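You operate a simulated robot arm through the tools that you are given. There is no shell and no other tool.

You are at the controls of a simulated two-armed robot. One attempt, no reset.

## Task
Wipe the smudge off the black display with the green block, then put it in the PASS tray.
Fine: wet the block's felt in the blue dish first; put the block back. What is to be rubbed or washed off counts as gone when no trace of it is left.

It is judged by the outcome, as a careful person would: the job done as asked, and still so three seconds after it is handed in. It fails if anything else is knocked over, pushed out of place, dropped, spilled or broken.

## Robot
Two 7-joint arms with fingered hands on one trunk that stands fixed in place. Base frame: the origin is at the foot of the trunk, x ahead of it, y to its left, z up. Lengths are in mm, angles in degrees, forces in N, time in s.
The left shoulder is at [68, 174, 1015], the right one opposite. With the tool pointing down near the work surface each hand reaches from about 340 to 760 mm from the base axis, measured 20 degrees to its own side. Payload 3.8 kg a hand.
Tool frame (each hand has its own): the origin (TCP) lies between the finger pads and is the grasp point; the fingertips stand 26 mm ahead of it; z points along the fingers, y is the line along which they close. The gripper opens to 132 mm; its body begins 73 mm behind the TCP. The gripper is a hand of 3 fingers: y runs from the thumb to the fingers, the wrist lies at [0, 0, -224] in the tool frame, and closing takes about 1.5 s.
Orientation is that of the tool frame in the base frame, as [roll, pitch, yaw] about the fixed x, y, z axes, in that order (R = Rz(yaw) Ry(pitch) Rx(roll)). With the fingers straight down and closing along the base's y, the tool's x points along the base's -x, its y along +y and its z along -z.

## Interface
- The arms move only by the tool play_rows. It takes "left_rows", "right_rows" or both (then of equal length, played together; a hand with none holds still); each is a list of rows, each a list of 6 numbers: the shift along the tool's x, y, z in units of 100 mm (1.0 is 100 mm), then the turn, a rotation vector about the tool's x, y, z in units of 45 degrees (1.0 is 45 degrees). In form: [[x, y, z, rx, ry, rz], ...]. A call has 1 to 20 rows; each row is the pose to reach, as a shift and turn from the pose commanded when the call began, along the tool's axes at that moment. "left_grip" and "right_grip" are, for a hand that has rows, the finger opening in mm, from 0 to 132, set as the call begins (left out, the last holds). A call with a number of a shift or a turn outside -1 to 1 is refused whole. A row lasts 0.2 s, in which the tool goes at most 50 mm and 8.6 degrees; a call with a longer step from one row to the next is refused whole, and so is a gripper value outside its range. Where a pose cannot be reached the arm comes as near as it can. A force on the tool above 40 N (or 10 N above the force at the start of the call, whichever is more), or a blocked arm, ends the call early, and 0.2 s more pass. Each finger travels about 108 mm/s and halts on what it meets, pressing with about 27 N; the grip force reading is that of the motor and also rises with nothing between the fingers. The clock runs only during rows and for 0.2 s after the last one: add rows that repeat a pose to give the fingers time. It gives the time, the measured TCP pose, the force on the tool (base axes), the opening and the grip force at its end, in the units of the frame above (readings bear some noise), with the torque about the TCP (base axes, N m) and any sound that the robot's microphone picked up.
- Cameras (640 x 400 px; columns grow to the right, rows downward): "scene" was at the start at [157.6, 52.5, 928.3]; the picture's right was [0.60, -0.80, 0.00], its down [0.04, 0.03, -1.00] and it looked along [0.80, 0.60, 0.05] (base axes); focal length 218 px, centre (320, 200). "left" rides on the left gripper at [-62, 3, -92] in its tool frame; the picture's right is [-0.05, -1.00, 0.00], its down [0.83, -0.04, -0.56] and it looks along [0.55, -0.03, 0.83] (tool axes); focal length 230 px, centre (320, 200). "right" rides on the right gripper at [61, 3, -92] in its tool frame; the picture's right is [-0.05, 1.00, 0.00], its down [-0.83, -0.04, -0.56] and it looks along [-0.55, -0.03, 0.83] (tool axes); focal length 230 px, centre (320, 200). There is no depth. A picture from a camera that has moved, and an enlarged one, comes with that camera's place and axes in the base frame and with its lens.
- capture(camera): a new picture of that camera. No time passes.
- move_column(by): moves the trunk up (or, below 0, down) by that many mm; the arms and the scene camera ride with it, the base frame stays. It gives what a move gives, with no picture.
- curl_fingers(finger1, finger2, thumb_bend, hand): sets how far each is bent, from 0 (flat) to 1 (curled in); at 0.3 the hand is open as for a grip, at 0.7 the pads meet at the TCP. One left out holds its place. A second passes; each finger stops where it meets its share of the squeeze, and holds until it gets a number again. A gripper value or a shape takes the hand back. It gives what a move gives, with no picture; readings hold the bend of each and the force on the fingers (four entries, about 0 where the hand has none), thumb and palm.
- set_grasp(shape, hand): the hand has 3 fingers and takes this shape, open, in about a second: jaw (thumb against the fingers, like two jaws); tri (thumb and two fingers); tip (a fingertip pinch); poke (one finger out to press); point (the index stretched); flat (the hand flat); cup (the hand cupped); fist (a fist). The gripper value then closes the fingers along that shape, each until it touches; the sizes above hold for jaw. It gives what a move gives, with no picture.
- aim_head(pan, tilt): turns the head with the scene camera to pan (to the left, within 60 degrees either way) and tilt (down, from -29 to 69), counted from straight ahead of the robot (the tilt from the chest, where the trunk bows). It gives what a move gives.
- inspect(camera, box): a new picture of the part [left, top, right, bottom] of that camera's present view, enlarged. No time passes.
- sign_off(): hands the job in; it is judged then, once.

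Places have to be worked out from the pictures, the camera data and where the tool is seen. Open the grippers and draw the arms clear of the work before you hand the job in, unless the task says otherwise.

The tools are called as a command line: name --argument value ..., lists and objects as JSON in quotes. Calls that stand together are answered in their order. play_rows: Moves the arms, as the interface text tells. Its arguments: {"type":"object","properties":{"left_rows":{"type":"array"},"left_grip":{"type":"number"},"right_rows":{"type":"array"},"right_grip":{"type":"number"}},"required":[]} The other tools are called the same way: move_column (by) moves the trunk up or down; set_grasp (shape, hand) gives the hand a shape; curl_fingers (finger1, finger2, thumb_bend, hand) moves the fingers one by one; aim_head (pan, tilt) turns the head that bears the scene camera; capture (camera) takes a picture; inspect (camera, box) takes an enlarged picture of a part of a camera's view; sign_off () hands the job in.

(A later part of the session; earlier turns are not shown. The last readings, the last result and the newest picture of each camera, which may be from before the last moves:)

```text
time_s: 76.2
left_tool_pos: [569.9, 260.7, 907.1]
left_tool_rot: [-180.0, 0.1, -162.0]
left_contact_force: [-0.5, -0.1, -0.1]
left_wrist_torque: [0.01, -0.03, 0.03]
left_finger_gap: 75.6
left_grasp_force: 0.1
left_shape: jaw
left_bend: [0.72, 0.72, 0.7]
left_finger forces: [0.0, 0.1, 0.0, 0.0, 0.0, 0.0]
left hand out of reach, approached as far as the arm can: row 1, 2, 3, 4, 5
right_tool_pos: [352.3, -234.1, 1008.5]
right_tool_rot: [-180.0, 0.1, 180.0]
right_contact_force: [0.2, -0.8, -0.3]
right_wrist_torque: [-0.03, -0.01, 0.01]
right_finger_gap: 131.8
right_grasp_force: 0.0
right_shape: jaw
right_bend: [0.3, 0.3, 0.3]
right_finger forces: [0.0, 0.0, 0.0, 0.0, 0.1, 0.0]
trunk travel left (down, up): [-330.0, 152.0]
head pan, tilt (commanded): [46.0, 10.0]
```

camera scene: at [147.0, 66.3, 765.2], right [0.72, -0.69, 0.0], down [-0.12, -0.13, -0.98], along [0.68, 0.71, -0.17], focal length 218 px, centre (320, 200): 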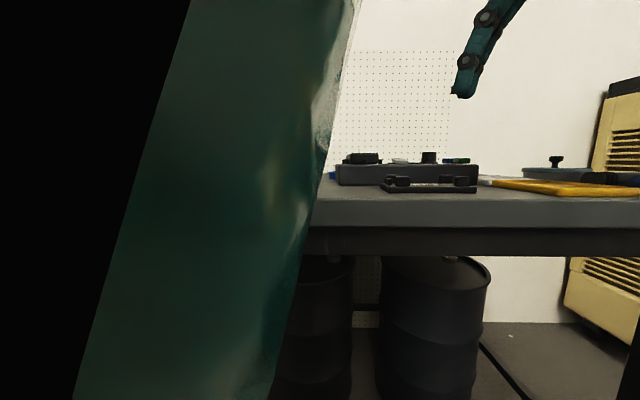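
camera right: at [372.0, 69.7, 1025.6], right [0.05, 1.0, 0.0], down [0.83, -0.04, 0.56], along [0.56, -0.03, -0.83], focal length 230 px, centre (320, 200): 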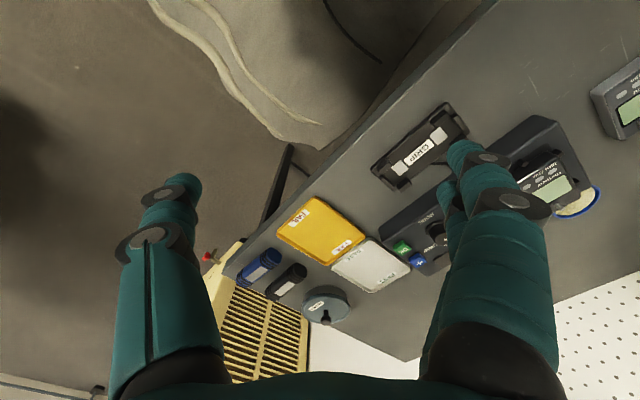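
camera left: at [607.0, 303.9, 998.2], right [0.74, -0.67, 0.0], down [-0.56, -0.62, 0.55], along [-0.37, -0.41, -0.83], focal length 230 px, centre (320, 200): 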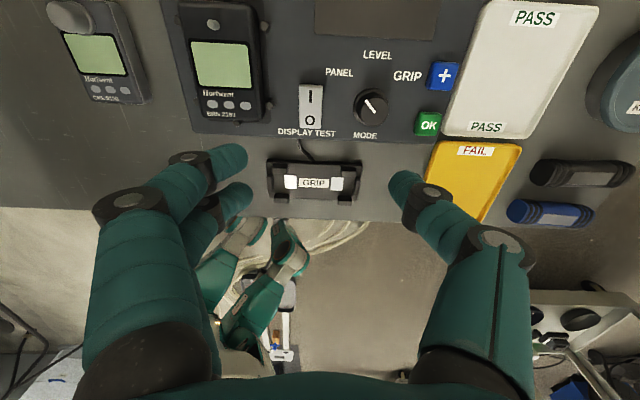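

Still stopped at about (570, 261), so the yaw is not the cause. I look at the arm's posture to understand what limits it.

aim_head --pan 35 --tilt -10

capture --camera "scene"

capture --camera "right"

```text
time_s: 77.0
left_tool_pos: [569.9, 261.4, 905.8]
left_tool_rot: [-180.0, -0.1, -162.0]
left_contact_force: [0.9, 0.1, -0.1]
left_wrist_torque: [-0.01, 0.01, 0.01]
left_finger_gap: 75.5
left_grasp_force: 0.1
left_shape: jaw
left_bend: [0.72, 0.72, 0.7]
left_finger forces: [0.1, 0.0, 0.0, 0.0, 0.1, 0.1]
right_tool_pos: [354.9, -232.7, 1009.6]
right_tool_rot: [-179.9, 0.1, -180.0]
right_contact_force: [0.7, -0.1, -0.4]
right_wrist_torque: [0.0, -0.01, 0.0]
right_finger_gap: 131.6
right_grasp_force: 0.1
right_shape: jaw
right_bend: [0.3, 0.3, 0.3]
right_finger forces: [0.1, 0.0, 0.1, 0.1, 0.0, 0.0]
trunk travel left (down, up): [-330.0, 152.0]
head pan, tilt (commanded): [35.0, -10.0]
```

```text
taken
camera scene: at [156.4, 47.8, 943.6], right [0.57, -0.82, 0.0], down [0.14, 0.1, -0.98], along [0.81, 0.57, 0.17], focal length 218 px, centre (320, 200)
```

scene: 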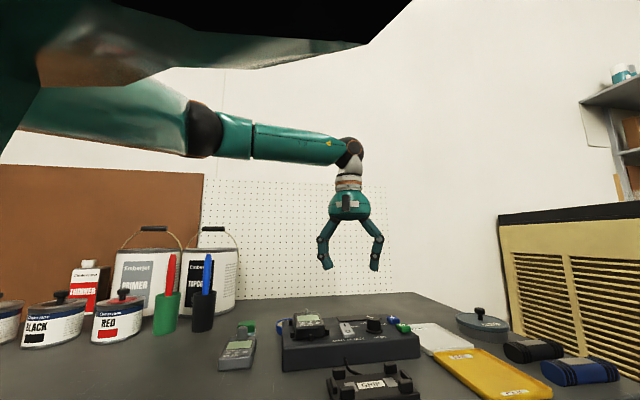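

```text
taken
camera right: at [291.6, -229.3, 1101.8], right [0.05, 1.0, 0.0], down [0.83, -0.04, 0.56], along [0.56, -0.03, -0.83], focal length 230 px, centre (320, 200)
```

right: 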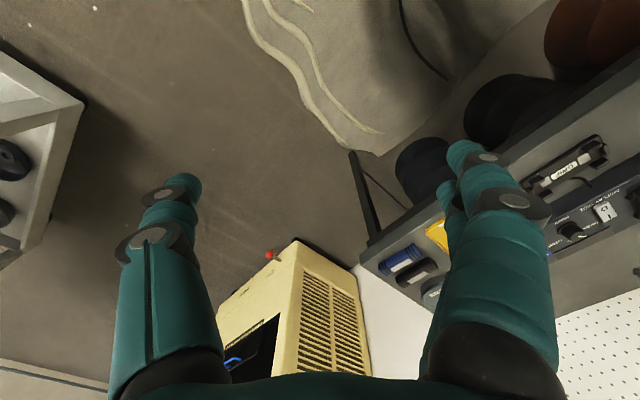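

The forearm is level and the wrist is above the shoulder, so the wrist bend is probably at its limit. I raise the trunk and lower the hand relative to the shoulder, then retry outward.

move_column --by 150

play_rows --left_rows '[[0, 0, 0.25, 0, 0, 0], [0, 0, 0.5, 0, 0, 0], [0, 0, 0.75, 0, 0, 0], [0, 0, 1.0, 0, 0, 0]]'

play_rows --left_rows '[[-0.15, -0.05, 0.1, 0, 0, 0], [-0.3, -0.1, 0.2, 0, 0, 0], [-0.45, -0.15, 0.3, 0, 0, 0], [-0.6, -0.2, 0.4, 0, 0, 0]]'

```text
time_s: 78.8
left_tool_pos: [510.9, 260.7, 1270.5]
left_tool_rot: [-172.5, 21.9, -160.6]
left_contact_force: [-1.1, -1.0, 0.2]
left_wrist_torque: [-0.02, 0.07, -0.02]
left_finger_gap: 75.5
left_grasp_force: 0.2
left_shape: jaw
left_bend: [0.72, 0.72, 0.7]
left_finger forces: [0.0, 0.1, 0.0, 0.0, 0.1, 0.0]
right_tool_pos: [354.5, -234.0, 1158.9]
right_tool_rot: [-179.9, -0.1, 179.9]
right_contact_force: [0.5, 0.5, 0.3]
right_wrist_torque: [-0.01, 0.01, 0.02]
right_finger_gap: 131.9
right_grasp_force: 0.0
right_shape: jaw
right_bend: [0.3, 0.3, 0.3]
right_finger forces: [0.1, 0.0, 0.0, 0.0, 0.1, 0.1]
trunk travel left (down, up): [-480.0, 2.0]
head pan, tilt (commanded): [35.0, -10.0]
```

```text
time_s: 79.8
left_tool_pos: [542.4, 264.8, 1177.4]
left_tool_rot: [-172.4, 22.0, -160.5]
left_contact_force: [-0.8, 0.7, -0.7]
left_wrist_torque: [0.0, 0.01, -0.01]
left_finger_gap: 75.5
left_grasp_force: 0.0
left_shape: jaw
left_bend: [0.72, 0.72, 0.7]
left_finger forces: [0.0, 0.1, 0.1, 0.0, 0.1, 0.0]
left hand out of reach, approached as far as the arm can: row 2, 3, 4
right_tool_pos: [355.7, -233.6, 1159.2]
right_tool_rot: [-180.0, 0.1, -180.0]
right_contact_force: [-0.4, 0.5, -0.6]
right_wrist_torque: [0.03, 0.0, 0.01]
right_finger_gap: 131.9
right_grasp_force: 0.1
right_shape: jaw
right_bend: [0.3, 0.3, 0.3]
right_finger forces: [0.0, 0.0, 0.1, 0.1, 0.0, 0.1]
trunk travel left (down, up): [-480.0, 2.0]
head pan, tilt (commanded): [35.0, -10.0]
```

```text
time_s: 80.8
left_tool_pos: [554.1, 288.4, 1180.7]
left_tool_rot: [-172.4, 22.0, -160.5]
left_contact_force: [-0.3, -0.4, 0.2]
left_wrist_torque: [-0.04, 0.04, 0.03]
left_finger_gap: 75.6
left_grasp_force: 0.1
left_shape: jaw
left_bend: [0.72, 0.72, 0.7]
left_finger forces: [0.0, 0.0, 0.1, 0.0, 0.0, 0.1]
left hand out of reach, approached as far as the arm can: row 1, 2, 3, 4
right_tool_pos: [354.3, -233.6, 1159.3]
right_tool_rot: [-179.9, 0.1, -180.0]
right_contact_force: [-0.9, -0.5, 0.2]
right_wrist_torque: [0.05, -0.02, 0.0]
right_finger_gap: 131.6
right_grasp_force: 0.1
right_shape: jaw
right_bend: [0.3, 0.3, 0.3]
right_finger forces: [0.1, 0.0, 0.1, 0.0, 0.0, 0.0]
trunk travel left (down, up): [-480.0, 2.0]
head pan, tilt (commanded): [35.0, -10.0]
```

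The arm jumped to a different, tilted posture during the trunk move; nothing was held and nothing was touched. I look before doing anything else.

capture --camera "scene"

capture --camera "left"

```text
taken
camera scene: at [175.6, 47.8, 1129.7], right [0.57, -0.82, 0.0], down [0.14, 0.1, -0.98], along [0.81, 0.56, 0.17], focal length 218 px, centre (320, 200)
```

scene: 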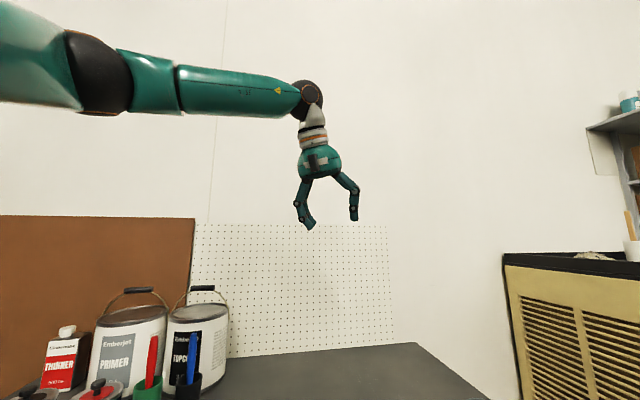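

```text
taken
camera left: at [571.7, 311.3, 1289.1], right [0.33, -0.93, 0.14], down [-0.93, -0.3, 0.2], along [-0.15, -0.2, -0.97], focal length 230 px, centre (320, 200)
```

left: 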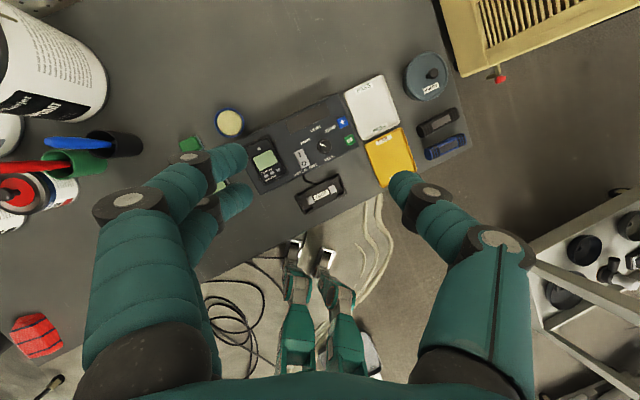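

I restore the hand to a straight-down, natural heading nearer the body so the arm leaves this awkward posture.

play_rows --left_rows '[[0.13, 0.13, -0.1, -0.016, 0.1, 0.08], [0.27, 0.26, -0.2, -0.033, 0.2, 0.16], [0.4, 0.4, -0.3, -0.05, 0.31, 0.24], [0.54, 0.53, -0.4, -0.066, 0.41, 0.32], [0.68, 0.67, -0.5, -0.082, 0.511, 0.395]]'

capture --camera "scene"

```text
time_s: 82.0
left_tool_pos: [458.2, 334.1, 1193.1]
left_tool_rot: [180.0, -0.1, 179.9]
left_contact_force: [-0.4, -0.2, -0.4]
left_wrist_torque: [-0.03, 0.01, 0.0]
left_finger_gap: 75.6
left_grasp_force: 0.0
left_shape: jaw
left_bend: [0.72, 0.72, 0.7]
left_finger forces: [0.0, 0.0, 0.0, 0.0, 0.0, 0.0]
right_tool_pos: [353.7, -233.9, 1158.9]
right_tool_rot: [-180.0, 0.2, -180.0]
right_contact_force: [0.2, -0.7, -0.6]
right_wrist_torque: [0.01, 0.0, 0.02]
right_finger_gap: 131.6
right_grasp_force: 0.1
right_shape: jaw
right_bend: [0.3, 0.3, 0.3]
right_finger forces: [0.1, 0.0, 0.0, 0.0, 0.0, 0.0]
trunk travel left (down, up): [-480.0, 2.0]
head pan, tilt (commanded): [35.0, -10.0]
```

```text
taken
camera scene: at [175.4, 47.8, 1129.7], right [0.57, -0.82, 0.0], down [0.14, 0.1, -0.98], along [0.81, 0.56, 0.17], focal length 218 px, centre (320, 200)
```

scene: 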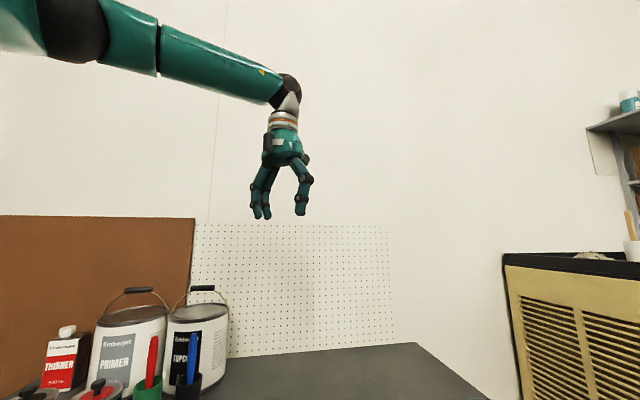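

The hand is straight down again at (458, 334). I return the trunk to its starting height, then test the forward reach at natural heading.

move_column --by -155

play_rows --left_rows '[[0, -0.2, 0.2, 0, 0, 0], [0, -0.4, 0.4, 0, 0, 0], [0, -0.6, 0.6, 0, 0, 0], [0, -0.8, 0.8, 0, 0, 0], [0, -1.0, 1.0, 0, 0, 0]]'

play_rows --left_rows '[[-0.2, 0, 0.1, 0, 0, 0], [-0.4, 0, 0.2, 0, 0, 0], [-0.6, 0, 0.3, 0, 0, 0], [-0.8, 0, 0.4, 0, 0, 0], [-1.0, 0, 0.5, 0, 0, 0]]'

```text
time_s: 83.8
left_tool_pos: [456.7, 334.3, 1036.8]
left_tool_rot: [179.9, 0.1, 180.0]
left_contact_force: [0.1, 0.5, 0.3]
left_wrist_torque: [-0.02, -0.01, 0.0]
left_finger_gap: 75.5
left_grasp_force: 0.1
left_shape: jaw
left_bend: [0.72, 0.72, 0.7]
left_finger forces: [0.0, 0.1, 0.0, 0.0, 0.0, 0.0]
right_tool_pos: [354.4, -235.2, 1004.6]
right_tool_rot: [-180.0, 0.1, 180.0]
right_contact_force: [0.7, -0.3, -0.8]
right_wrist_torque: [-0.02, -0.02, 0.0]
right_finger_gap: 132.0
right_grasp_force: 0.1
right_shape: jaw
right_bend: [0.3, 0.3, 0.3]
right_finger forces: [0.0, 0.0, 0.1, 0.1, 0.0, 0.0]
trunk travel left (down, up): [-325.0, 157.0]
head pan, tilt (commanded): [35.0, -10.0]
```

```text
time_s: 85.0
left_tool_pos: [455.3, 233.3, 936.4]
left_tool_rot: [-180.0, 0.0, -180.0]
left_contact_force: [-0.2, -0.4, -0.8]
left_wrist_torque: [0.0, 0.01, 0.01]
left_finger_gap: 75.7
left_grasp_force: 0.2
left_shape: jaw
left_bend: [0.72, 0.72, 0.7]
left_finger forces: [0.0, 0.0, 0.0, 0.0, 0.0, 0.0]
right_tool_pos: [354.4, -235.0, 1004.9]
right_tool_rot: [180.0, 0.0, 180.0]
right_contact_force: [-0.3, -0.1, 0.6]
right_wrist_torque: [0.02, 0.01, 0.05]
right_finger_gap: 132.0
right_grasp_force: 0.0
right_shape: jaw
right_bend: [0.3, 0.3, 0.3]
right_finger forces: [0.0, 0.0, 0.0, 0.0, 0.0, 0.0]
trunk travel left (down, up): [-325.0, 157.0]
head pan, tilt (commanded): [35.0, -10.0]
```

```text
time_s: 86.2
left_tool_pos: [554.9, 240.2, 888.3]
left_tool_rot: [179.9, 0.0, -179.8]
left_contact_force: [0.0, -0.8, 0.4]
left_wrist_torque: [-0.02, 0.0, -0.04]
left_finger_gap: 75.6
left_grasp_force: 0.0
left_shape: jaw
left_bend: [0.72, 0.72, 0.7]
left_finger forces: [0.0, 0.1, 0.0, 0.0, 0.0, 0.1]
left hand out of reach, approached as far as the arm can: row 5
right_tool_pos: [354.6, -234.3, 1005.2]
right_tool_rot: [-180.0, 0.0, -179.9]
right_contact_force: [-0.1, 0.4, 0.2]
right_wrist_torque: [-0.01, 0.0, 0.01]
right_finger_gap: 131.6
right_grasp_force: 0.1
right_shape: jaw
right_bend: [0.3, 0.3, 0.3]
right_finger forces: [0.0, 0.1, 0.1, 0.0, 0.0, 0.0]
trunk travel left (down, up): [-325.0, 157.0]
head pan, tilt (commanded): [35.0, -10.0]
```

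The limit here is about x=555 at z≈888. I test again lower, since reach should improve with the wrist nearer shoulder height.

play_rows --left_rows '[[0.1, 0, 0.15, 0, 0, 0], [0.1, 0, 0.3, 0, 0, 0], [0.1, 0, 0.45, 0, 0, 0]]'

play_rows --left_rows '[[-0.2, 0, 0, 0, 0, 0], [-0.4, 0, 0, 0, 0, 0], [-0.6, 0, 0, 0, 0, 0], [-0.8, 0, 0, 0, 0, 0]]'

capture --camera "scene"

```text
time_s: 87.0
left_tool_pos: [543.9, 236.7, 841.6]
left_tool_rot: [180.0, 0.0, 180.0]
left_contact_force: [0.0, 0.4, 0.5]
left_wrist_torque: [-0.02, 0.03, -0.02]
left_finger_gap: 75.6
left_grasp_force: 0.0
left_shape: jaw
left_bend: [0.72, 0.72, 0.7]
left_finger forces: [0.0, 0.0, 0.0, 0.0, 0.0, 0.0]
right_tool_pos: [354.8, -234.9, 1004.9]
right_tool_rot: [-179.9, 0.1, -180.0]
right_contact_force: [-0.3, 0.6, -1.1]
right_wrist_torque: [0.03, 0.02, 0.0]
right_finger_gap: 131.8
right_grasp_force: 0.1
right_shape: jaw
right_bend: [0.3, 0.3, 0.3]
right_finger forces: [0.1, 0.1, 0.0, 0.0, 0.0, 0.0]
trunk travel left (down, up): [-325.0, 157.0]
head pan, tilt (commanded): [35.0, -10.0]
```

```text
time_s: 88.0
left_tool_pos: [556.2, 244.3, 840.8]
left_tool_rot: [179.9, 0.1, -179.9]
left_contact_force: [0.4, 0.5, 0.4]
left_wrist_torque: [0.0, -0.03, 0.0]
left_finger_gap: 75.5
left_grasp_force: 0.2
left_shape: jaw
left_bend: [0.72, 0.72, 0.7]
left_finger forces: [0.0, 0.0, 0.1, 0.1, 0.1, 0.0]
left hand out of reach, approached as far as the arm can: row 1, 2, 3, 4
right_tool_pos: [355.0, -234.8, 1005.2]
right_tool_rot: [-180.0, 0.1, -180.0]
right_contact_force: [-0.4, 0.5, 0.3]
right_wrist_torque: [0.01, 0.05, 0.03]
right_finger_gap: 131.7
right_grasp_force: 0.0
right_shape: jaw
right_bend: [0.3, 0.3, 0.3]
right_finger forces: [0.1, 0.0, 0.0, 0.0, 0.0, 0.1]
trunk travel left (down, up): [-325.0, 157.0]
head pan, tilt (commanded): [35.0, -10.0]
```

```text
taken
camera scene: at [155.8, 47.7, 938.7], right [0.57, -0.82, 0.0], down [0.14, 0.1, -0.98], along [0.81, 0.56, 0.17], focal length 218 px, centre (320, 200)
```

scene: 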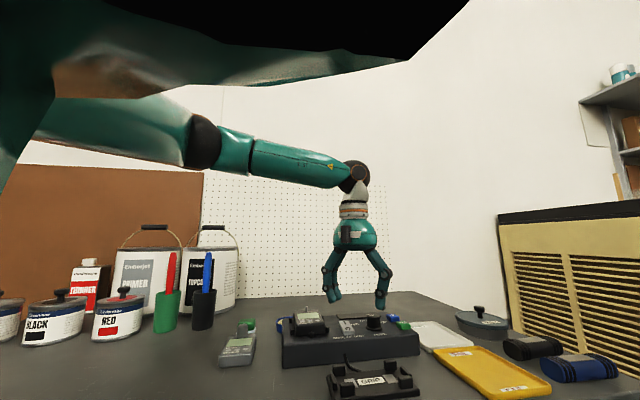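

The limit persists at about x=556 here, though the arm reached 586 mm out over the dish. I test along a more outward bearing to learn where the boundary lies.

play_rows --left_rows '[[0.1, 0.2, -0.1, 0, 0, 0], [0.15, 0.4, -0.2, 0, 0, 0], [0.15, 0.6, -0.3, 0, 0, 0], [0.15, 0.8, -0.4, 0, 0, 0]]'

play_rows --left_rows '[[-0.2, 0, 0, 0, 0, 0], [-0.4, 0, 0, 0, 0, 0], [-0.6, 0, 0, 0, 0, 0], [-0.8, 0, 0, 0, 0, 0], [-1.0, 0, 0, 0, 0, 0]]'

```text
time_s: 89.0
left_tool_pos: [540.4, 326.5, 879.7]
left_tool_rot: [-180.0, 0.0, 180.0]
left_contact_force: [-0.3, 1.4, 1.0]
left_wrist_torque: [-0.02, 0.01, -0.03]
left_finger_gap: 75.9
left_grasp_force: 0.0
left_shape: jaw
left_bend: [0.72, 0.72, 0.7]
left_finger forces: [0.0, 0.1, 0.0, 0.0, 0.0, 0.0]
right_tool_pos: [354.2, -235.0, 1004.8]
right_tool_rot: [179.9, 0.1, -180.0]
right_contact_force: [0.6, -0.1, 0.0]
right_wrist_torque: [0.01, -0.03, -0.03]
right_finger_gap: 132.0
right_grasp_force: 0.1
right_shape: jaw
right_bend: [0.3, 0.3, 0.3]
right_finger forces: [0.0, 0.1, 0.0, 0.1, 0.0, 0.1]
trunk travel left (down, up): [-325.0, 157.0]
head pan, tilt (commanded): [35.0, -10.0]
```

```text
time_s: 90.2
left_tool_pos: [602.0, 327.3, 879.6]
left_tool_rot: [-180.0, 0.1, -179.8]
left_contact_force: [0.3, 0.1, 0.2]
left_wrist_torque: [0.0, 0.01, -0.03]
left_finger_gap: 75.8
left_grasp_force: 0.1
left_shape: jaw
left_bend: [0.72, 0.72, 0.7]
left_finger forces: [0.0, 0.0, 0.0, 0.1, 0.1, 0.1]
left hand out of reach, approached as far as the arm can: row 4, 5
right_tool_pos: [355.7, -233.6, 1003.8]
right_tool_rot: [179.9, 0.0, 180.0]
right_contact_force: [-0.2, -0.2, 0.1]
right_wrist_torque: [-0.01, 0.01, -0.02]
right_finger_gap: 131.8
right_grasp_force: 0.1
right_shape: jaw
right_bend: [0.3, 0.3, 0.3]
right_finger forces: [0.0, 0.0, 0.0, 0.1, 0.0, 0.1]
trunk travel left (down, up): [-325.0, 157.0]
head pan, tilt (commanded): [35.0, -10.0]
```

The boundary looks like the upper arm being unable to swing further inward with a raised elbow. I back off into reach, raise the trunk, and drop the hand relative to the shoulder so the elbow lowers.

play_rows --left_rows '[[0.25, 0, 0, 0, 0, 0], [0.5, 0, 0, 0, 0, 0], [0.75, 0, 0, 0, 0, 0], [1.0, 0, 0, 0, 0, 0]]'

move_column --by 100

play_rows --left_rows '[[0, 0, 0.25, 0, 0, 0], [0, 0, 0.5, 0, 0, 0], [0, 0, 0.75, 0, 0, 0], [0, 0, 1.0, 0, 0, 0]]'

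capture --camera "scene"

```text
time_s: 91.2
left_tool_pos: [501.8, 329.3, 880.5]
left_tool_rot: [-180.0, 0.0, -180.0]
left_contact_force: [0.2, 0.6, -0.1]
left_wrist_torque: [0.01, 0.01, -0.03]
left_finger_gap: 76.0
left_grasp_force: 0.1
left_shape: jaw
left_bend: [0.72, 0.72, 0.7]
left_finger forces: [0.0, 0.1, 0.1, 0.0, 0.1, 0.1]
right_tool_pos: [353.3, -234.4, 1004.6]
right_tool_rot: [180.0, 0.1, 179.9]
right_contact_force: [0.8, 0.2, -0.3]
right_wrist_torque: [0.0, 0.03, -0.01]
right_finger_gap: 131.9
right_grasp_force: 0.0
right_shape: jaw
right_bend: [0.3, 0.3, 0.3]
right_finger forces: [0.1, 0.0, 0.0, 0.0, 0.0, 0.0]
trunk travel left (down, up): [-325.0, 157.0]
head pan, tilt (commanded): [35.0, -10.0]
```

```text
time_s: 92.5
left_tool_pos: [503.5, 328.8, 980.0]
left_tool_rot: [180.0, -0.1, 180.0]
left_contact_force: [0.1, 1.2, -0.2]
left_wrist_torque: [0.01, 0.02, -0.04]
left_finger_gap: 75.7
left_grasp_force: 0.1
left_shape: jaw
left_bend: [0.72, 0.72, 0.7]
left_finger forces: [0.0, 0.0, 0.0, 0.1, 0.1, 0.0]
right_tool_pos: [354.6, -234.0, 1104.3]
right_tool_rot: [-179.9, 0.0, -180.0]
right_contact_force: [-0.1, -0.4, 0.6]
right_wrist_torque: [0.02, 0.02, -0.02]
right_finger_gap: 132.0
right_grasp_force: 0.0
right_shape: jaw
right_bend: [0.3, 0.3, 0.3]
right_finger forces: [0.0, 0.0, 0.1, 0.0, 0.0, 0.1]
trunk travel left (down, up): [-425.0, 57.0]
head pan, tilt (commanded): [35.0, -10.0]
```

```text
time_s: 93.5
left_tool_pos: [502.2, 328.4, 880.6]
left_tool_rot: [179.9, -0.1, 180.0]
left_contact_force: [-0.2, 0.5, -0.4]
left_wrist_torque: [-0.04, -0.02, 0.01]
left_finger_gap: 75.6
left_grasp_force: 0.1
left_shape: jaw
left_bend: [0.72, 0.72, 0.7]
left_finger forces: [0.0, 0.0, 0.0, 0.1, 0.0, 0.0]
right_tool_pos: [354.6, -233.8, 1104.6]
right_tool_rot: [-179.9, 0.1, 179.9]
right_contact_force: [-0.5, 0.3, -0.2]
right_wrist_torque: [0.02, -0.02, 0.02]
right_finger_gap: 131.9
right_grasp_force: 0.0
right_shape: jaw
right_bend: [0.3, 0.3, 0.3]
right_finger forces: [0.0, 0.0, 0.0, 0.1, 0.1, 0.1]
trunk travel left (down, up): [-425.0, 57.0]
head pan, tilt (commanded): [35.0, -10.0]
```

```text
taken
camera scene: at [170.2, 47.9, 1052.9], right [0.57, -0.82, 0.0], down [0.14, 0.1, -0.98], along [0.81, 0.56, 0.17], focal length 218 px, centre (320, 200)
```

scene: 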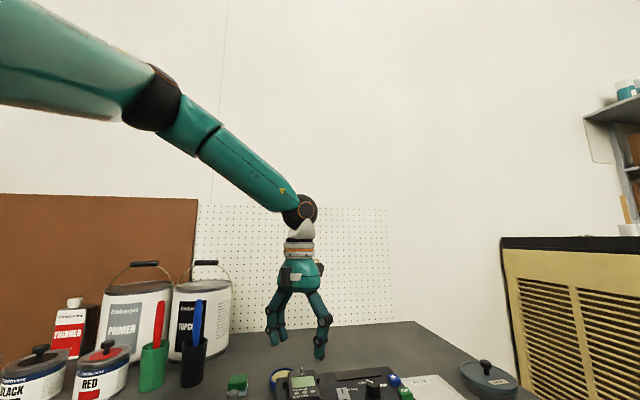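

With the trunk higher the forearm slopes down. I test the inward-forward reach again from here.

play_rows --left_rows '[[-0.1, -0.2, 0, 0, 0, 0], [-0.2, -0.4, 0, 0, 0, 0], [-0.3, -0.6, 0, 0, 0, 0], [-0.4, -0.8, 0, 0, 0, 0], [-0.5, -0.9, 0, 0, 0, 0]]'

play_rows --left_rows '[[-0.2, -0.1, 0, 0, 0, 0], [-0.4, -0.2, 0, 0, 0, 0], [-0.6, -0.3, 0, 0, 0, 0], [-0.8, -0.4, 0, 0, 0, 0], [-1.0, -0.5, 0, 0, 0, 0]]'

```text
time_s: 94.7
left_tool_pos: [511.5, 270.9, 892.5]
left_tool_rot: [179.9, 0.1, 180.0]
left_contact_force: [0.2, 0.5, 0.1]
left_wrist_torque: [0.0, -0.01, 0.02]
left_finger_gap: 76.1
left_grasp_force: 0.0
left_shape: jaw
left_bend: [0.72, 0.72, 0.7]
left_finger forces: [0.0, 0.0, 0.0, 0.1, 0.0, 0.0]
left hand out of reach, approached as far as the arm can: row 3, 4, 5
right_tool_pos: [353.9, -234.1, 1104.0]
right_tool_rot: [-180.0, 0.1, 180.0]
right_contact_force: [-0.1, -0.3, -0.4]
right_wrist_torque: [-0.02, -0.02, 0.01]
right_finger_gap: 131.7
right_grasp_force: 0.0
right_shape: jaw
right_bend: [0.3, 0.3, 0.3]
right_finger forces: [0.0, 0.1, 0.0, 0.1, 0.0, 0.0]
trunk travel left (down, up): [-425.0, 57.0]
head pan, tilt (commanded): [35.0, -10.0]
```

```text
time_s: 95.9
left_tool_pos: [522.9, 274.8, 917.1]
left_tool_rot: [180.0, 0.1, 180.0]
left_contact_force: [0.0, 0.2, 0.3]
left_wrist_torque: [0.06, 0.02, -0.03]
left_finger_gap: 75.9
left_grasp_force: 0.1
left_shape: jaw
left_bend: [0.72, 0.72, 0.7]
left_finger forces: [0.1, 0.0, 0.1, 0.1, 0.0, 0.0]
left hand out of reach, approached as far as the arm can: row 1, 2, 3, 4, 5
right_tool_pos: [353.8, -234.4, 1103.0]
right_tool_rot: [-180.0, 0.1, 180.0]
right_contact_force: [-0.5, 0.1, 0.6]
right_wrist_torque: [-0.03, 0.0, -0.03]
right_finger_gap: 131.7
right_grasp_force: 0.1
right_shape: jaw
right_bend: [0.3, 0.3, 0.3]
right_finger forces: [0.0, 0.0, 0.1, 0.0, 0.0, 0.0]
trunk travel left (down, up): [-425.0, 57.0]
head pan, tilt (commanded): [35.0, -10.0]
```

Raising makes it worse, so I test the other way. I back into reach and lower the trunk in stages while keeping the hand high over the bench.

play_rows --left_rows '[[0.2, 0, -0.2, 0, 0, 0], [0.4, 0, -0.4, 0, 0, 0], [0.6, 0, -0.6, 0, 0, 0], [0.6, 0, -0.8, 0, 0, 0], [0.6, 0, -1.0, 0, 0, 0]]'

move_column --by -100

play_rows --left_rows '[[0, 0, -0.25, 0, 0, 0], [0, 0, -0.5, 0, 0, 0], [0, 0, -0.75, 0, 0, 0], [0, 0, -1.0, 0, 0, 0]]'

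move_column --by -120

capture --camera "scene"

```text
time_s: 97.1
left_tool_pos: [463.9, 275.6, 1017.3]
left_tool_rot: [-179.9, 0.0, -179.9]
left_contact_force: [-0.3, -0.2, 0.5]
left_wrist_torque: [0.03, 0.0, -0.03]
left_finger_gap: 76.1
left_grasp_force: 0.1
left_shape: jaw
left_bend: [0.72, 0.72, 0.7]
left_finger forces: [0.0, 0.0, 0.0, 0.0, 0.0, 0.0]
right_tool_pos: [352.9, -235.0, 1104.2]
right_tool_rot: [180.0, 0.0, -180.0]
right_contact_force: [-1.1, 0.7, -0.1]
right_wrist_torque: [-0.01, 0.0, 0.02]
right_finger_gap: 132.0
right_grasp_force: 0.0
right_shape: jaw
right_bend: [0.3, 0.3, 0.3]
right_finger forces: [0.0, 0.1, 0.1, 0.1, 0.1, 0.0]
trunk travel left (down, up): [-425.0, 57.0]
head pan, tilt (commanded): [35.0, -10.0]
```

```text
time_s: 98.4
left_tool_pos: [463.7, 277.0, 915.4]
left_tool_rot: [-180.0, 0.0, -180.0]
left_contact_force: [-0.2, -0.2, 0.0]
left_wrist_torque: [0.0, 0.0, 0.01]
left_finger_gap: 75.2
left_grasp_force: 0.0
left_shape: jaw
left_bend: [0.72, 0.72, 0.7]
left_finger forces: [0.0, 0.1, 0.0, 0.0, 0.1, 0.0]
right_tool_pos: [354.2, -234.9, 1004.5]
right_tool_rot: [179.9, 0.2, -180.0]
right_contact_force: [0.0, -0.3, -0.8]
right_wrist_torque: [0.01, 0.0, -0.06]
right_finger_gap: 131.8
right_grasp_force: 0.1
right_shape: jaw
right_bend: [0.3, 0.3, 0.3]
right_finger forces: [0.0, 0.1, 0.0, 0.0, 0.0, 0.0]
trunk travel left (down, up): [-325.0, 157.0]
head pan, tilt (commanded): [35.0, -10.0]
```

```text
time_s: 99.4
left_tool_pos: [465.2, 278.1, 1015.2]
left_tool_rot: [179.9, 0.1, 179.9]
left_contact_force: [1.2, -0.7, -0.1]
left_wrist_torque: [0.05, 0.01, 0.0]
left_finger_gap: 75.8
left_grasp_force: 0.1
left_shape: jaw
left_bend: [0.72, 0.72, 0.7]
left_finger forces: [0.1, 0.1, 0.1, 0.0, 0.0, 0.0]
right_tool_pos: [354.9, -234.0, 1005.3]
right_tool_rot: [179.9, 0.2, 179.9]
right_contact_force: [-0.2, 0.1, 0.3]
right_wrist_torque: [0.0, 0.0, -0.01]
right_finger_gap: 131.9
right_grasp_force: 0.0
right_shape: jaw
right_bend: [0.3, 0.3, 0.3]
right_finger forces: [0.1, 0.0, 0.0, 0.0, 0.1, 0.1]
trunk travel left (down, up): [-325.0, 157.0]
head pan, tilt (commanded): [35.0, -10.0]
```

```text
time_s: 100.9
left_tool_pos: [465.3, 277.2, 895.7]
left_tool_rot: [180.0, -0.1, -180.0]
left_contact_force: [-0.2, 0.4, 0.4]
left_wrist_torque: [0.01, 0.03, 0.01]
left_finger_gap: 75.8
left_grasp_force: 0.0
left_shape: jaw
left_bend: [0.72, 0.72, 0.7]
left_finger forces: [0.1, 0.0, 0.1, 0.1, 0.0, 0.1]
right_tool_pos: [354.8, -234.3, 885.7]
right_tool_rot: [-180.0, 0.1, -180.0]
right_contact_force: [-0.4, 0.4, 0.9]
right_wrist_torque: [0.01, -0.03, -0.01]
right_finger_gap: 131.9
right_grasp_force: 0.1
right_shape: jaw
right_bend: [0.3, 0.3, 0.3]
right_finger forces: [0.0, 0.0, 0.0, 0.1, 0.0, 0.0]
trunk travel left (down, up): [-205.0, 277.0]
head pan, tilt (commanded): [35.0, -10.0]
```

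```text
taken
camera scene: at [150.5, 47.7, 822.6], right [0.57, -0.82, 0.0], down [0.14, 0.1, -0.98], along [0.81, 0.56, 0.17], focal length 218 px, centre (320, 200)
```

scene: 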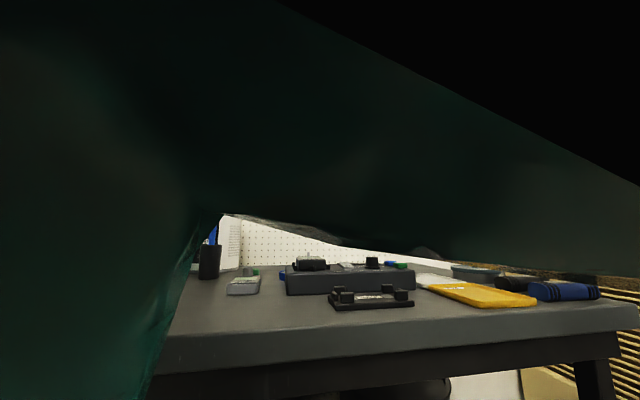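

The posture changed with the trunk lower: the arm is now close in front of the head camera. I test the inward-forward reach here.

play_rows --left_rows '[[-0.2, -0.1, 0, 0, 0, 0], [-0.4, -0.2, 0, 0, 0, 0], [-0.6, -0.3, 0, 0, 0, 0], [-0.8, -0.4, 0, 0, 0, 0], [-1.0, -0.5, 0, 0, 0, 0]]'

play_rows --left_rows '[[-0.2, -0.1, 0, 0, 0, 0], [-0.4, -0.2, 0, 0, 0, 0], [-0.6, -0.3, 0, 0, 0, 0], [-0.8, -0.4, 0, 0, 0, 0], [-1.0, -0.5, 0, 0, 0, 0]]'

capture --camera "scene"

capture --camera "left"

```text
time_s: 102.1
left_tool_pos: [555.8, 233.5, 894.8]
left_tool_rot: [179.9, 0.1, -179.9]
left_contact_force: [-0.9, -0.3, 0.4]
left_wrist_torque: [0.0, -0.04, 0.0]
left_finger_gap: 75.8
left_grasp_force: 0.2
left_shape: jaw
left_bend: [0.72, 0.72, 0.7]
left_finger forces: [0.0, 0.0, 0.1, 0.0, 0.0, 0.0]
left hand out of reach, approached as far as the arm can: row 5
right_tool_pos: [353.8, -235.5, 884.8]
right_tool_rot: [-180.0, 0.1, -180.0]
right_contact_force: [-0.6, -0.8, 0.4]
right_wrist_torque: [-0.02, 0.01, -0.01]
right_finger_gap: 131.9
right_grasp_force: 0.0
right_shape: jaw
right_bend: [0.3, 0.3, 0.3]
right_finger forces: [0.0, 0.0, 0.0, 0.0, 0.0, 0.0]
trunk travel left (down, up): [-205.0, 277.0]
head pan, tilt (commanded): [35.0, -10.0]
```

```text
time_s: 103.3
left_tool_pos: [564.6, 236.6, 895.8]
left_tool_rot: [179.9, 0.2, -179.9]
left_contact_force: [-0.4, -0.7, 1.2]
left_wrist_torque: [0.02, 0.0, -0.02]
left_finger_gap: 75.7
left_grasp_force: 0.1
left_shape: jaw
left_bend: [0.72, 0.72, 0.7]
left_finger forces: [0.1, 0.0, 0.0, 0.1, 0.0, 0.0]
left hand out of reach, approached as far as the arm can: row 1, 2, 3, 4, 5
right_tool_pos: [354.8, -234.9, 884.2]
right_tool_rot: [180.0, 0.2, -179.9]
right_contact_force: [0.0, 0.3, 0.1]
right_wrist_torque: [-0.02, 0.03, 0.02]
right_finger_gap: 132.2
right_grasp_force: 0.1
right_shape: jaw
right_bend: [0.3, 0.3, 0.3]
right_finger forces: [0.1, 0.1, 0.1, 0.0, 0.1, 0.0]
trunk travel left (down, up): [-205.0, 277.0]
head pan, tilt (commanded): [35.0, -10.0]
```

```text
taken
camera scene: at [150.7, 47.7, 822.5], right [0.57, -0.82, 0.0], down [0.14, 0.1, -0.98], along [0.81, 0.56, 0.17], focal length 218 px, centre (320, 200)
```

scene: 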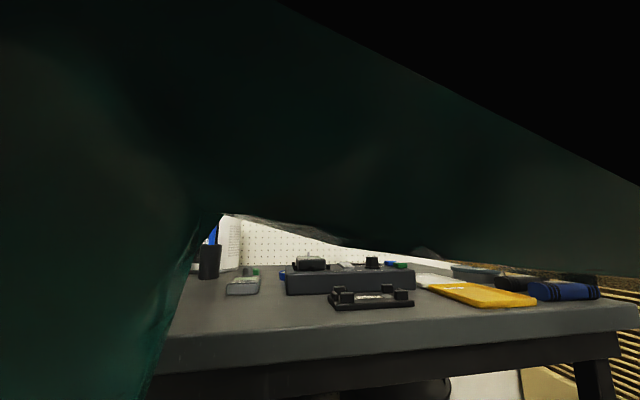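

```text
taken
camera left: at [625.8, 240.0, 987.8], right [0.05, -1.0, 0.0], down [-0.83, -0.04, 0.55], along [-0.55, -0.03, -0.83], focal length 230 px, centre (320, 200)
```

left: 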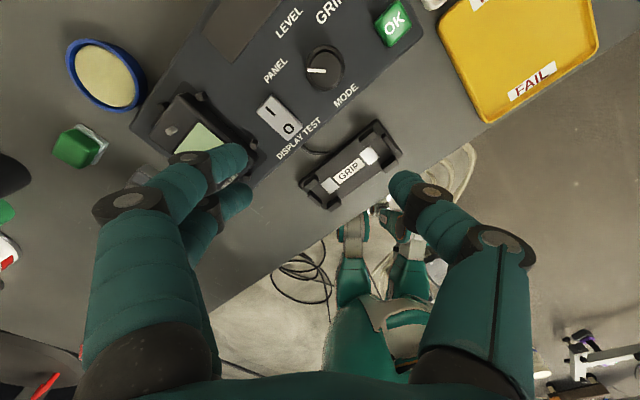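

The boundary barely changes with trunk height. The arm reached 590 mm over the dish when nearly straight, so I try swinging a straight arm inward along the outer arc instead. First I go back to start height and out to the left.

play_rows --left_rows '[[0.2, 0.1, 0, 0, 0, 0], [0.4, 0.2, 0, 0, 0, 0], [0.6, 0.4, 0, 0, 0, 0], [0.8, 0.6, 0, 0, 0, 0], [0.8, 0.8, 0, 0, 0, 0]]'

move_column --by 120

play_rows --left_rows '[[-0.1, 0.2, 0.25, 0, 0, 0], [-0.2, 0.4, 0.5, 0, 0, 0], [-0.3, 0.6, 0.75, 0, 0, 0], [-0.5, 0.8, 1.0, 0, 0, 0], [-0.7, 1.0, 1.0, 0, 0, 0]]'

play_rows --left_rows '[[-0.2, 0, 0.1, 0, 0, 0], [-0.25, 0, 0.3, 0, 0, 0]]'

```text
time_s: 104.5
left_tool_pos: [486.8, 315.4, 898.1]
left_tool_rot: [-180.0, 0.1, -180.0]
left_contact_force: [0.4, -0.1, -0.5]
left_wrist_torque: [-0.01, 0.01, 0.02]
left_finger_gap: 76.0
left_grasp_force: 0.0
left_shape: jaw
left_bend: [0.72, 0.72, 0.7]
left_finger forces: [0.0, 0.0, 0.0, 0.1, 0.0, 0.0]
right_tool_pos: [354.4, -234.3, 885.2]
right_tool_rot: [180.0, 0.0, -179.9]
right_contact_force: [0.1, 0.0, 0.7]
right_wrist_torque: [0.0, 0.02, 0.01]
right_finger_gap: 131.7
right_grasp_force: 0.0
right_shape: jaw
right_bend: [0.3, 0.3, 0.3]
right_finger forces: [0.1, 0.0, 0.0, 0.0, 0.1, 0.0]
trunk travel left (down, up): [-205.0, 277.0]
head pan, tilt (commanded): [35.0, -10.0]
```

```text
time_s: 106.0
left_tool_pos: [487.8, 312.5, 1017.2]
left_tool_rot: [-180.0, 0.0, 180.0]
left_contact_force: [-0.1, -0.5, -0.4]
left_wrist_torque: [-0.03, 0.02, 0.01]
left_finger_gap: 75.6
left_grasp_force: 0.1
left_shape: jaw
left_bend: [0.72, 0.72, 0.7]
left_finger forces: [0.0, 0.0, 0.0, 0.0, 0.1, 0.1]
right_tool_pos: [353.6, -233.9, 1003.9]
right_tool_rot: [-180.0, 0.1, -180.0]
right_contact_force: [0.8, -0.1, 0.3]
right_wrist_torque: [-0.02, -0.03, 0.0]
right_finger_gap: 131.7
right_grasp_force: 0.0
right_shape: jaw
right_bend: [0.3, 0.3, 0.3]
right_finger forces: [0.0, 0.1, 0.1, 0.0, 0.1, 0.0]
trunk travel left (down, up): [-325.0, 157.0]
head pan, tilt (commanded): [35.0, -10.0]
```

```text
time_s: 107.2
left_tool_pos: [557.4, 416.5, 915.2]
left_tool_rot: [179.9, 0.0, 179.9]
left_contact_force: [-0.2, -0.3, 0.2]
left_wrist_torque: [0.04, -0.01, 0.02]
left_finger_gap: 76.0
left_grasp_force: 0.1
left_shape: jaw
left_bend: [0.72, 0.72, 0.7]
left_finger forces: [0.1, 0.0, 0.0, 0.0, 0.0, 0.1]
right_tool_pos: [354.9, -235.1, 1004.0]
right_tool_rot: [-180.0, 0.1, 180.0]
right_contact_force: [0.3, -0.6, -0.1]
right_wrist_torque: [-0.01, -0.03, 0.0]
right_finger_gap: 131.8
right_grasp_force: 0.0
right_shape: jaw
right_bend: [0.3, 0.3, 0.3]
right_finger forces: [0.0, 0.0, 0.0, 0.0, 0.0, 0.0]
trunk travel left (down, up): [-325.0, 157.0]
head pan, tilt (commanded): [35.0, -10.0]
```

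```text
time_s: 107.8
left_tool_pos: [581.6, 416.1, 886.9]
left_tool_rot: [180.0, 0.1, 180.0]
left_contact_force: [0.2, 0.1, 0.9]
left_wrist_torque: [-0.04, 0.05, -0.01]
left_finger_gap: 75.7
left_grasp_force: 0.0
left_shape: jaw
left_bend: [0.72, 0.72, 0.7]
left_finger forces: [0.0, 0.0, 0.0, 0.0, 0.0, 0.0]
right_tool_pos: [354.3, -234.5, 1005.1]
right_tool_rot: [179.9, 0.1, 180.0]
right_contact_force: [0.3, 0.2, 0.5]
right_wrist_torque: [-0.03, 0.02, 0.03]
right_finger_gap: 132.2
right_grasp_force: 0.2
right_shape: jaw
right_bend: [0.3, 0.3, 0.3]
right_finger forces: [0.0, 0.0, 0.0, 0.1, 0.0, 0.0]
trunk travel left (down, up): [-325.0, 157.0]
head pan, tilt (commanded): [35.0, -10.0]
```

Now near full stretch at (582, 416). I push forward to find the radial limit there, then swing along the arc.

play_rows --left_rows '[[-0.2, 0, 0, 0, 0, 0], [-0.4, 0, 0, 0, 0, 0], [-0.6, 0, 0, 0, 0, 0], [-0.8, 0, 0, 0, 0, 0]]'

play_rows --left_rows '[[0, -0.2, 0, 0, 0, 0], [-0.02, -0.4, 0, 0, 0, 0], [-0.05, -0.6, 0, 0, 0, 0], [-0.08, -0.8, 0, 0, 0, 0], [-0.12, -1.0, 0, 0, 0, 0]]'

capture --camera "scene"

```text
time_s: 108.8
left_tool_pos: [613.2, 414.6, 886.2]
left_tool_rot: [179.9, 0.0, -180.0]
left_contact_force: [0.6, 0.0, 0.8]
left_wrist_torque: [0.04, 0.0, 0.01]
left_finger_gap: 75.6
left_grasp_force: 0.0
left_shape: jaw
left_bend: [0.72, 0.72, 0.7]
left_finger forces: [0.1, 0.0, 0.0, 0.1, 0.0, 0.0]
left hand out of reach, approached as far as the arm can: row 2, 3, 4
right_tool_pos: [354.4, -234.7, 1005.7]
right_tool_rot: [-179.9, 0.2, -179.9]
right_contact_force: [0.7, 0.4, -0.5]
right_wrist_torque: [-0.01, 0.0, -0.04]
right_finger_gap: 131.6
right_grasp_force: 0.0
right_shape: jaw
right_bend: [0.3, 0.3, 0.3]
right_finger forces: [0.0, 0.0, 0.0, 0.0, 0.0, 0.1]
trunk travel left (down, up): [-325.0, 157.0]
head pan, tilt (commanded): [35.0, -10.0]
```

```text
time_s: 110.0
left_tool_pos: [593.9, 338.2, 882.8]
left_tool_rot: [180.0, 0.1, 179.9]
left_contact_force: [0.0, -0.3, 0.0]
left_wrist_torque: [0.02, -0.01, -0.02]
left_finger_gap: 75.9
left_grasp_force: 0.0
left_shape: jaw
left_bend: [0.72, 0.72, 0.7]
left_finger forces: [0.0, 0.0, 0.0, 0.0, 0.0, 0.0]
left hand out of reach, approached as far as the arm can: row 2, 3, 4, 5
right_tool_pos: [354.7, -235.0, 1005.1]
right_tool_rot: [180.0, 0.1, 179.9]
right_contact_force: [0.1, 0.3, 0.4]
right_wrist_torque: [-0.04, 0.03, 0.0]
right_finger_gap: 131.8
right_grasp_force: 0.0
right_shape: jaw
right_bend: [0.3, 0.3, 0.3]
right_finger forces: [0.1, 0.0, 0.0, 0.1, 0.0, 0.0]
trunk travel left (down, up): [-325.0, 157.0]
head pan, tilt (commanded): [35.0, -10.0]
```

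```text
taken
camera scene: at [155.5, 47.4, 938.8], right [0.57, -0.82, 0.0], down [0.14, 0.1, -0.98], along [0.81, 0.56, 0.17], focal length 218 px, centre (320, 200)
```

scene: 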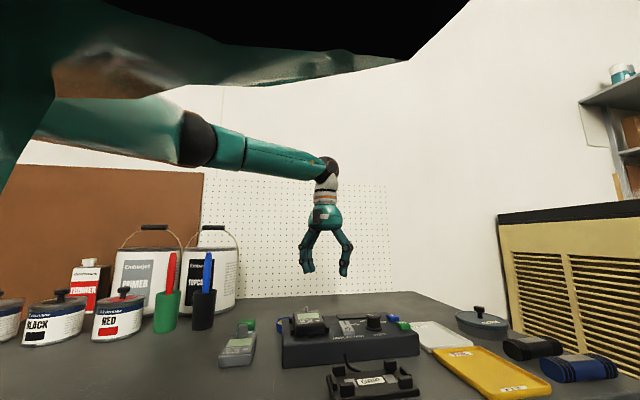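

The elbow stays pinned out at one spot (about (308, 368)), so this arm posture is the problem and not the arm's length. I bring the hand in near the body's centre line to let the elbow settle differently, then retry forward.

play_rows --left_rows '[[0.2, 0, -0.2, 0, 0, 0], [0.4, -0.1, -0.4, 0, 0, 0], [0.6, -0.2, -0.6, 0, 0, 0], [0.8, -0.35, -0.8, 0, 0, 0], [1.0, -0.5, -1.0, 0, 0, 0]]'

play_rows --left_rows '[[0.2, -0.2, 0, 0, 0, 0], [0.4, -0.4, 0, 0, 0, 0], [0.6, -0.6, 0, 0, 0, 0], [0.8, -0.8, 0, 0, 0, 0], [1.0, -1.0, 0, 0, 0, 0]]'

play_rows --left_rows '[[0.1, -0.2, 0.2, 0, 0, 0], [0.2, -0.4, 0.4, 0, 0, 0], [0.3, -0.6, 0.6, 0, 0, 0], [0.4, -0.7, 0.8, 0, 0, 0]]'

capture --camera "scene"

```text
time_s: 111.2
left_tool_pos: [493.6, 291.5, 981.4]
left_tool_rot: [179.9, 0.1, 179.9]
left_contact_force: [-0.1, -1.0, -0.4]
left_wrist_torque: [-0.02, 0.03, 0.0]
left_finger_gap: 75.8
left_grasp_force: 0.0
left_shape: jaw
left_bend: [0.72, 0.72, 0.7]
left_finger forces: [0.0, 0.0, 0.0, 0.0, 0.0, 0.1]
right_tool_pos: [354.0, -234.9, 1003.9]
right_tool_rot: [180.0, 0.1, 179.9]
right_contact_force: [-0.5, 0.5, 0.6]
right_wrist_torque: [-0.01, -0.04, 0.01]
right_finger_gap: 131.7
right_grasp_force: 0.1
right_shape: jaw
right_bend: [0.3, 0.3, 0.3]
right_finger forces: [0.0, 0.1, 0.0, 0.1, 0.1, 0.0]
trunk travel left (down, up): [-325.0, 157.0]
head pan, tilt (commanded): [35.0, -10.0]
```

```text
time_s: 112.4
left_tool_pos: [396.1, 193.5, 985.1]
left_tool_rot: [180.0, 0.1, 180.0]
left_contact_force: [-0.2, -0.8, 0.4]
left_wrist_torque: [0.02, 0.0, -0.03]
left_finger_gap: 75.8
left_grasp_force: 0.0
left_shape: jaw
left_bend: [0.72, 0.72, 0.7]
left_finger forces: [0.1, 0.0, 0.0, 0.0, 0.1, 0.0]
right_tool_pos: [353.6, -234.5, 1004.4]
right_tool_rot: [-180.0, 0.1, 180.0]
right_contact_force: [-0.4, 0.4, 0.1]
right_wrist_torque: [-0.01, 0.01, -0.02]
right_finger_gap: 132.0
right_grasp_force: 0.0
right_shape: jaw
right_bend: [0.3, 0.3, 0.3]
right_finger forces: [0.0, 0.0, 0.1, 0.1, 0.0, 0.1]
trunk travel left (down, up): [-325.0, 157.0]
head pan, tilt (commanded): [35.0, -10.0]
```

```text
time_s: 113.4
left_tool_pos: [357.6, 121.1, 903.2]
left_tool_rot: [-180.0, 0.0, -179.9]
left_contact_force: [-0.7, 0.7, 0.0]
left_wrist_torque: [0.0, -0.03, -0.01]
left_finger_gap: 76.0
left_grasp_force: 0.1
left_shape: jaw
left_bend: [0.72, 0.72, 0.7]
left_finger forces: [0.1, 0.0, 0.0, 0.0, 0.0, 0.0]
right_tool_pos: [354.1, -234.0, 1004.7]
right_tool_rot: [180.0, 0.1, -180.0]
right_contact_force: [-0.3, 0.7, -0.6]
right_wrist_torque: [0.02, -0.02, -0.02]
right_finger_gap: 131.7
right_grasp_force: 0.0
right_shape: jaw
right_bend: [0.3, 0.3, 0.3]
right_finger forces: [0.0, 0.0, 0.0, 0.0, 0.0, 0.0]
trunk travel left (down, up): [-325.0, 157.0]
head pan, tilt (commanded): [35.0, -10.0]
```

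```text
taken
camera scene: at [156.1, 48.0, 938.6], right [0.57, -0.82, 0.0], down [0.14, 0.1, -0.98], along [0.81, 0.56, 0.17], focal length 218 px, centre (320, 200)
```

scene: 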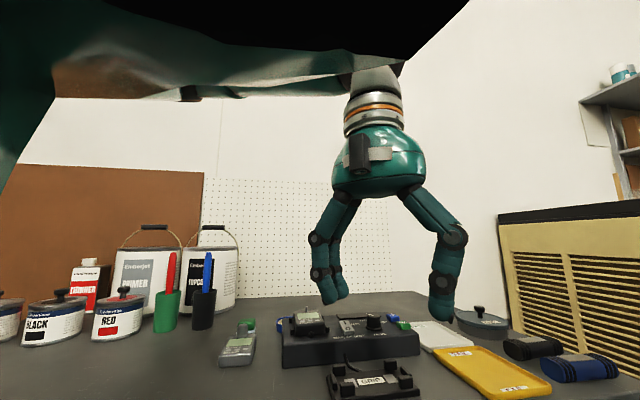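

I look toward the left shoulder to see how the arm is folded.

aim_head --pan 60 --tilt -25

capture --camera "scene"

```text
time_s: 114.3
left_tool_pos: [356.5, 122.9, 903.6]
left_tool_rot: [180.0, 0.1, -180.0]
left_contact_force: [0.0, 0.4, 0.0]
left_wrist_torque: [0.01, -0.03, -0.02]
left_finger_gap: 75.7
left_grasp_force: 0.0
left_shape: jaw
left_bend: [0.72, 0.72, 0.7]
left_finger forces: [0.0, 0.0, 0.0, 0.0, 0.1, 0.0]
right_tool_pos: [354.8, -235.1, 1005.0]
right_tool_rot: [-180.0, 0.0, 179.9]
right_contact_force: [-0.7, 0.2, 0.6]
right_wrist_torque: [0.02, 0.01, 0.03]
right_finger_gap: 131.9
right_grasp_force: 0.2
right_shape: jaw
right_bend: [0.3, 0.3, 0.3]
right_finger forces: [0.0, 0.0, 0.1, 0.0, 0.1, 0.1]
trunk travel left (down, up): [-325.0, 157.0]
head pan, tilt (commanded): [60.0, -25.0]
```

```text
taken
camera scene: at [122.3, 60.9, 959.1], right [0.87, -0.5, 0.0], down [0.21, 0.37, -0.91], along [0.45, 0.78, 0.42], focal length 218 px, centre (320, 200)
```

scene: 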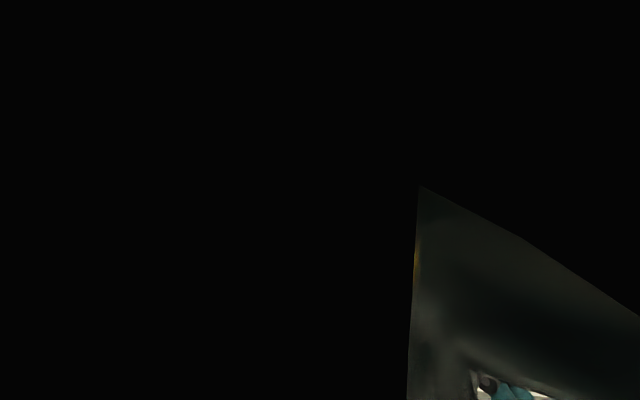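

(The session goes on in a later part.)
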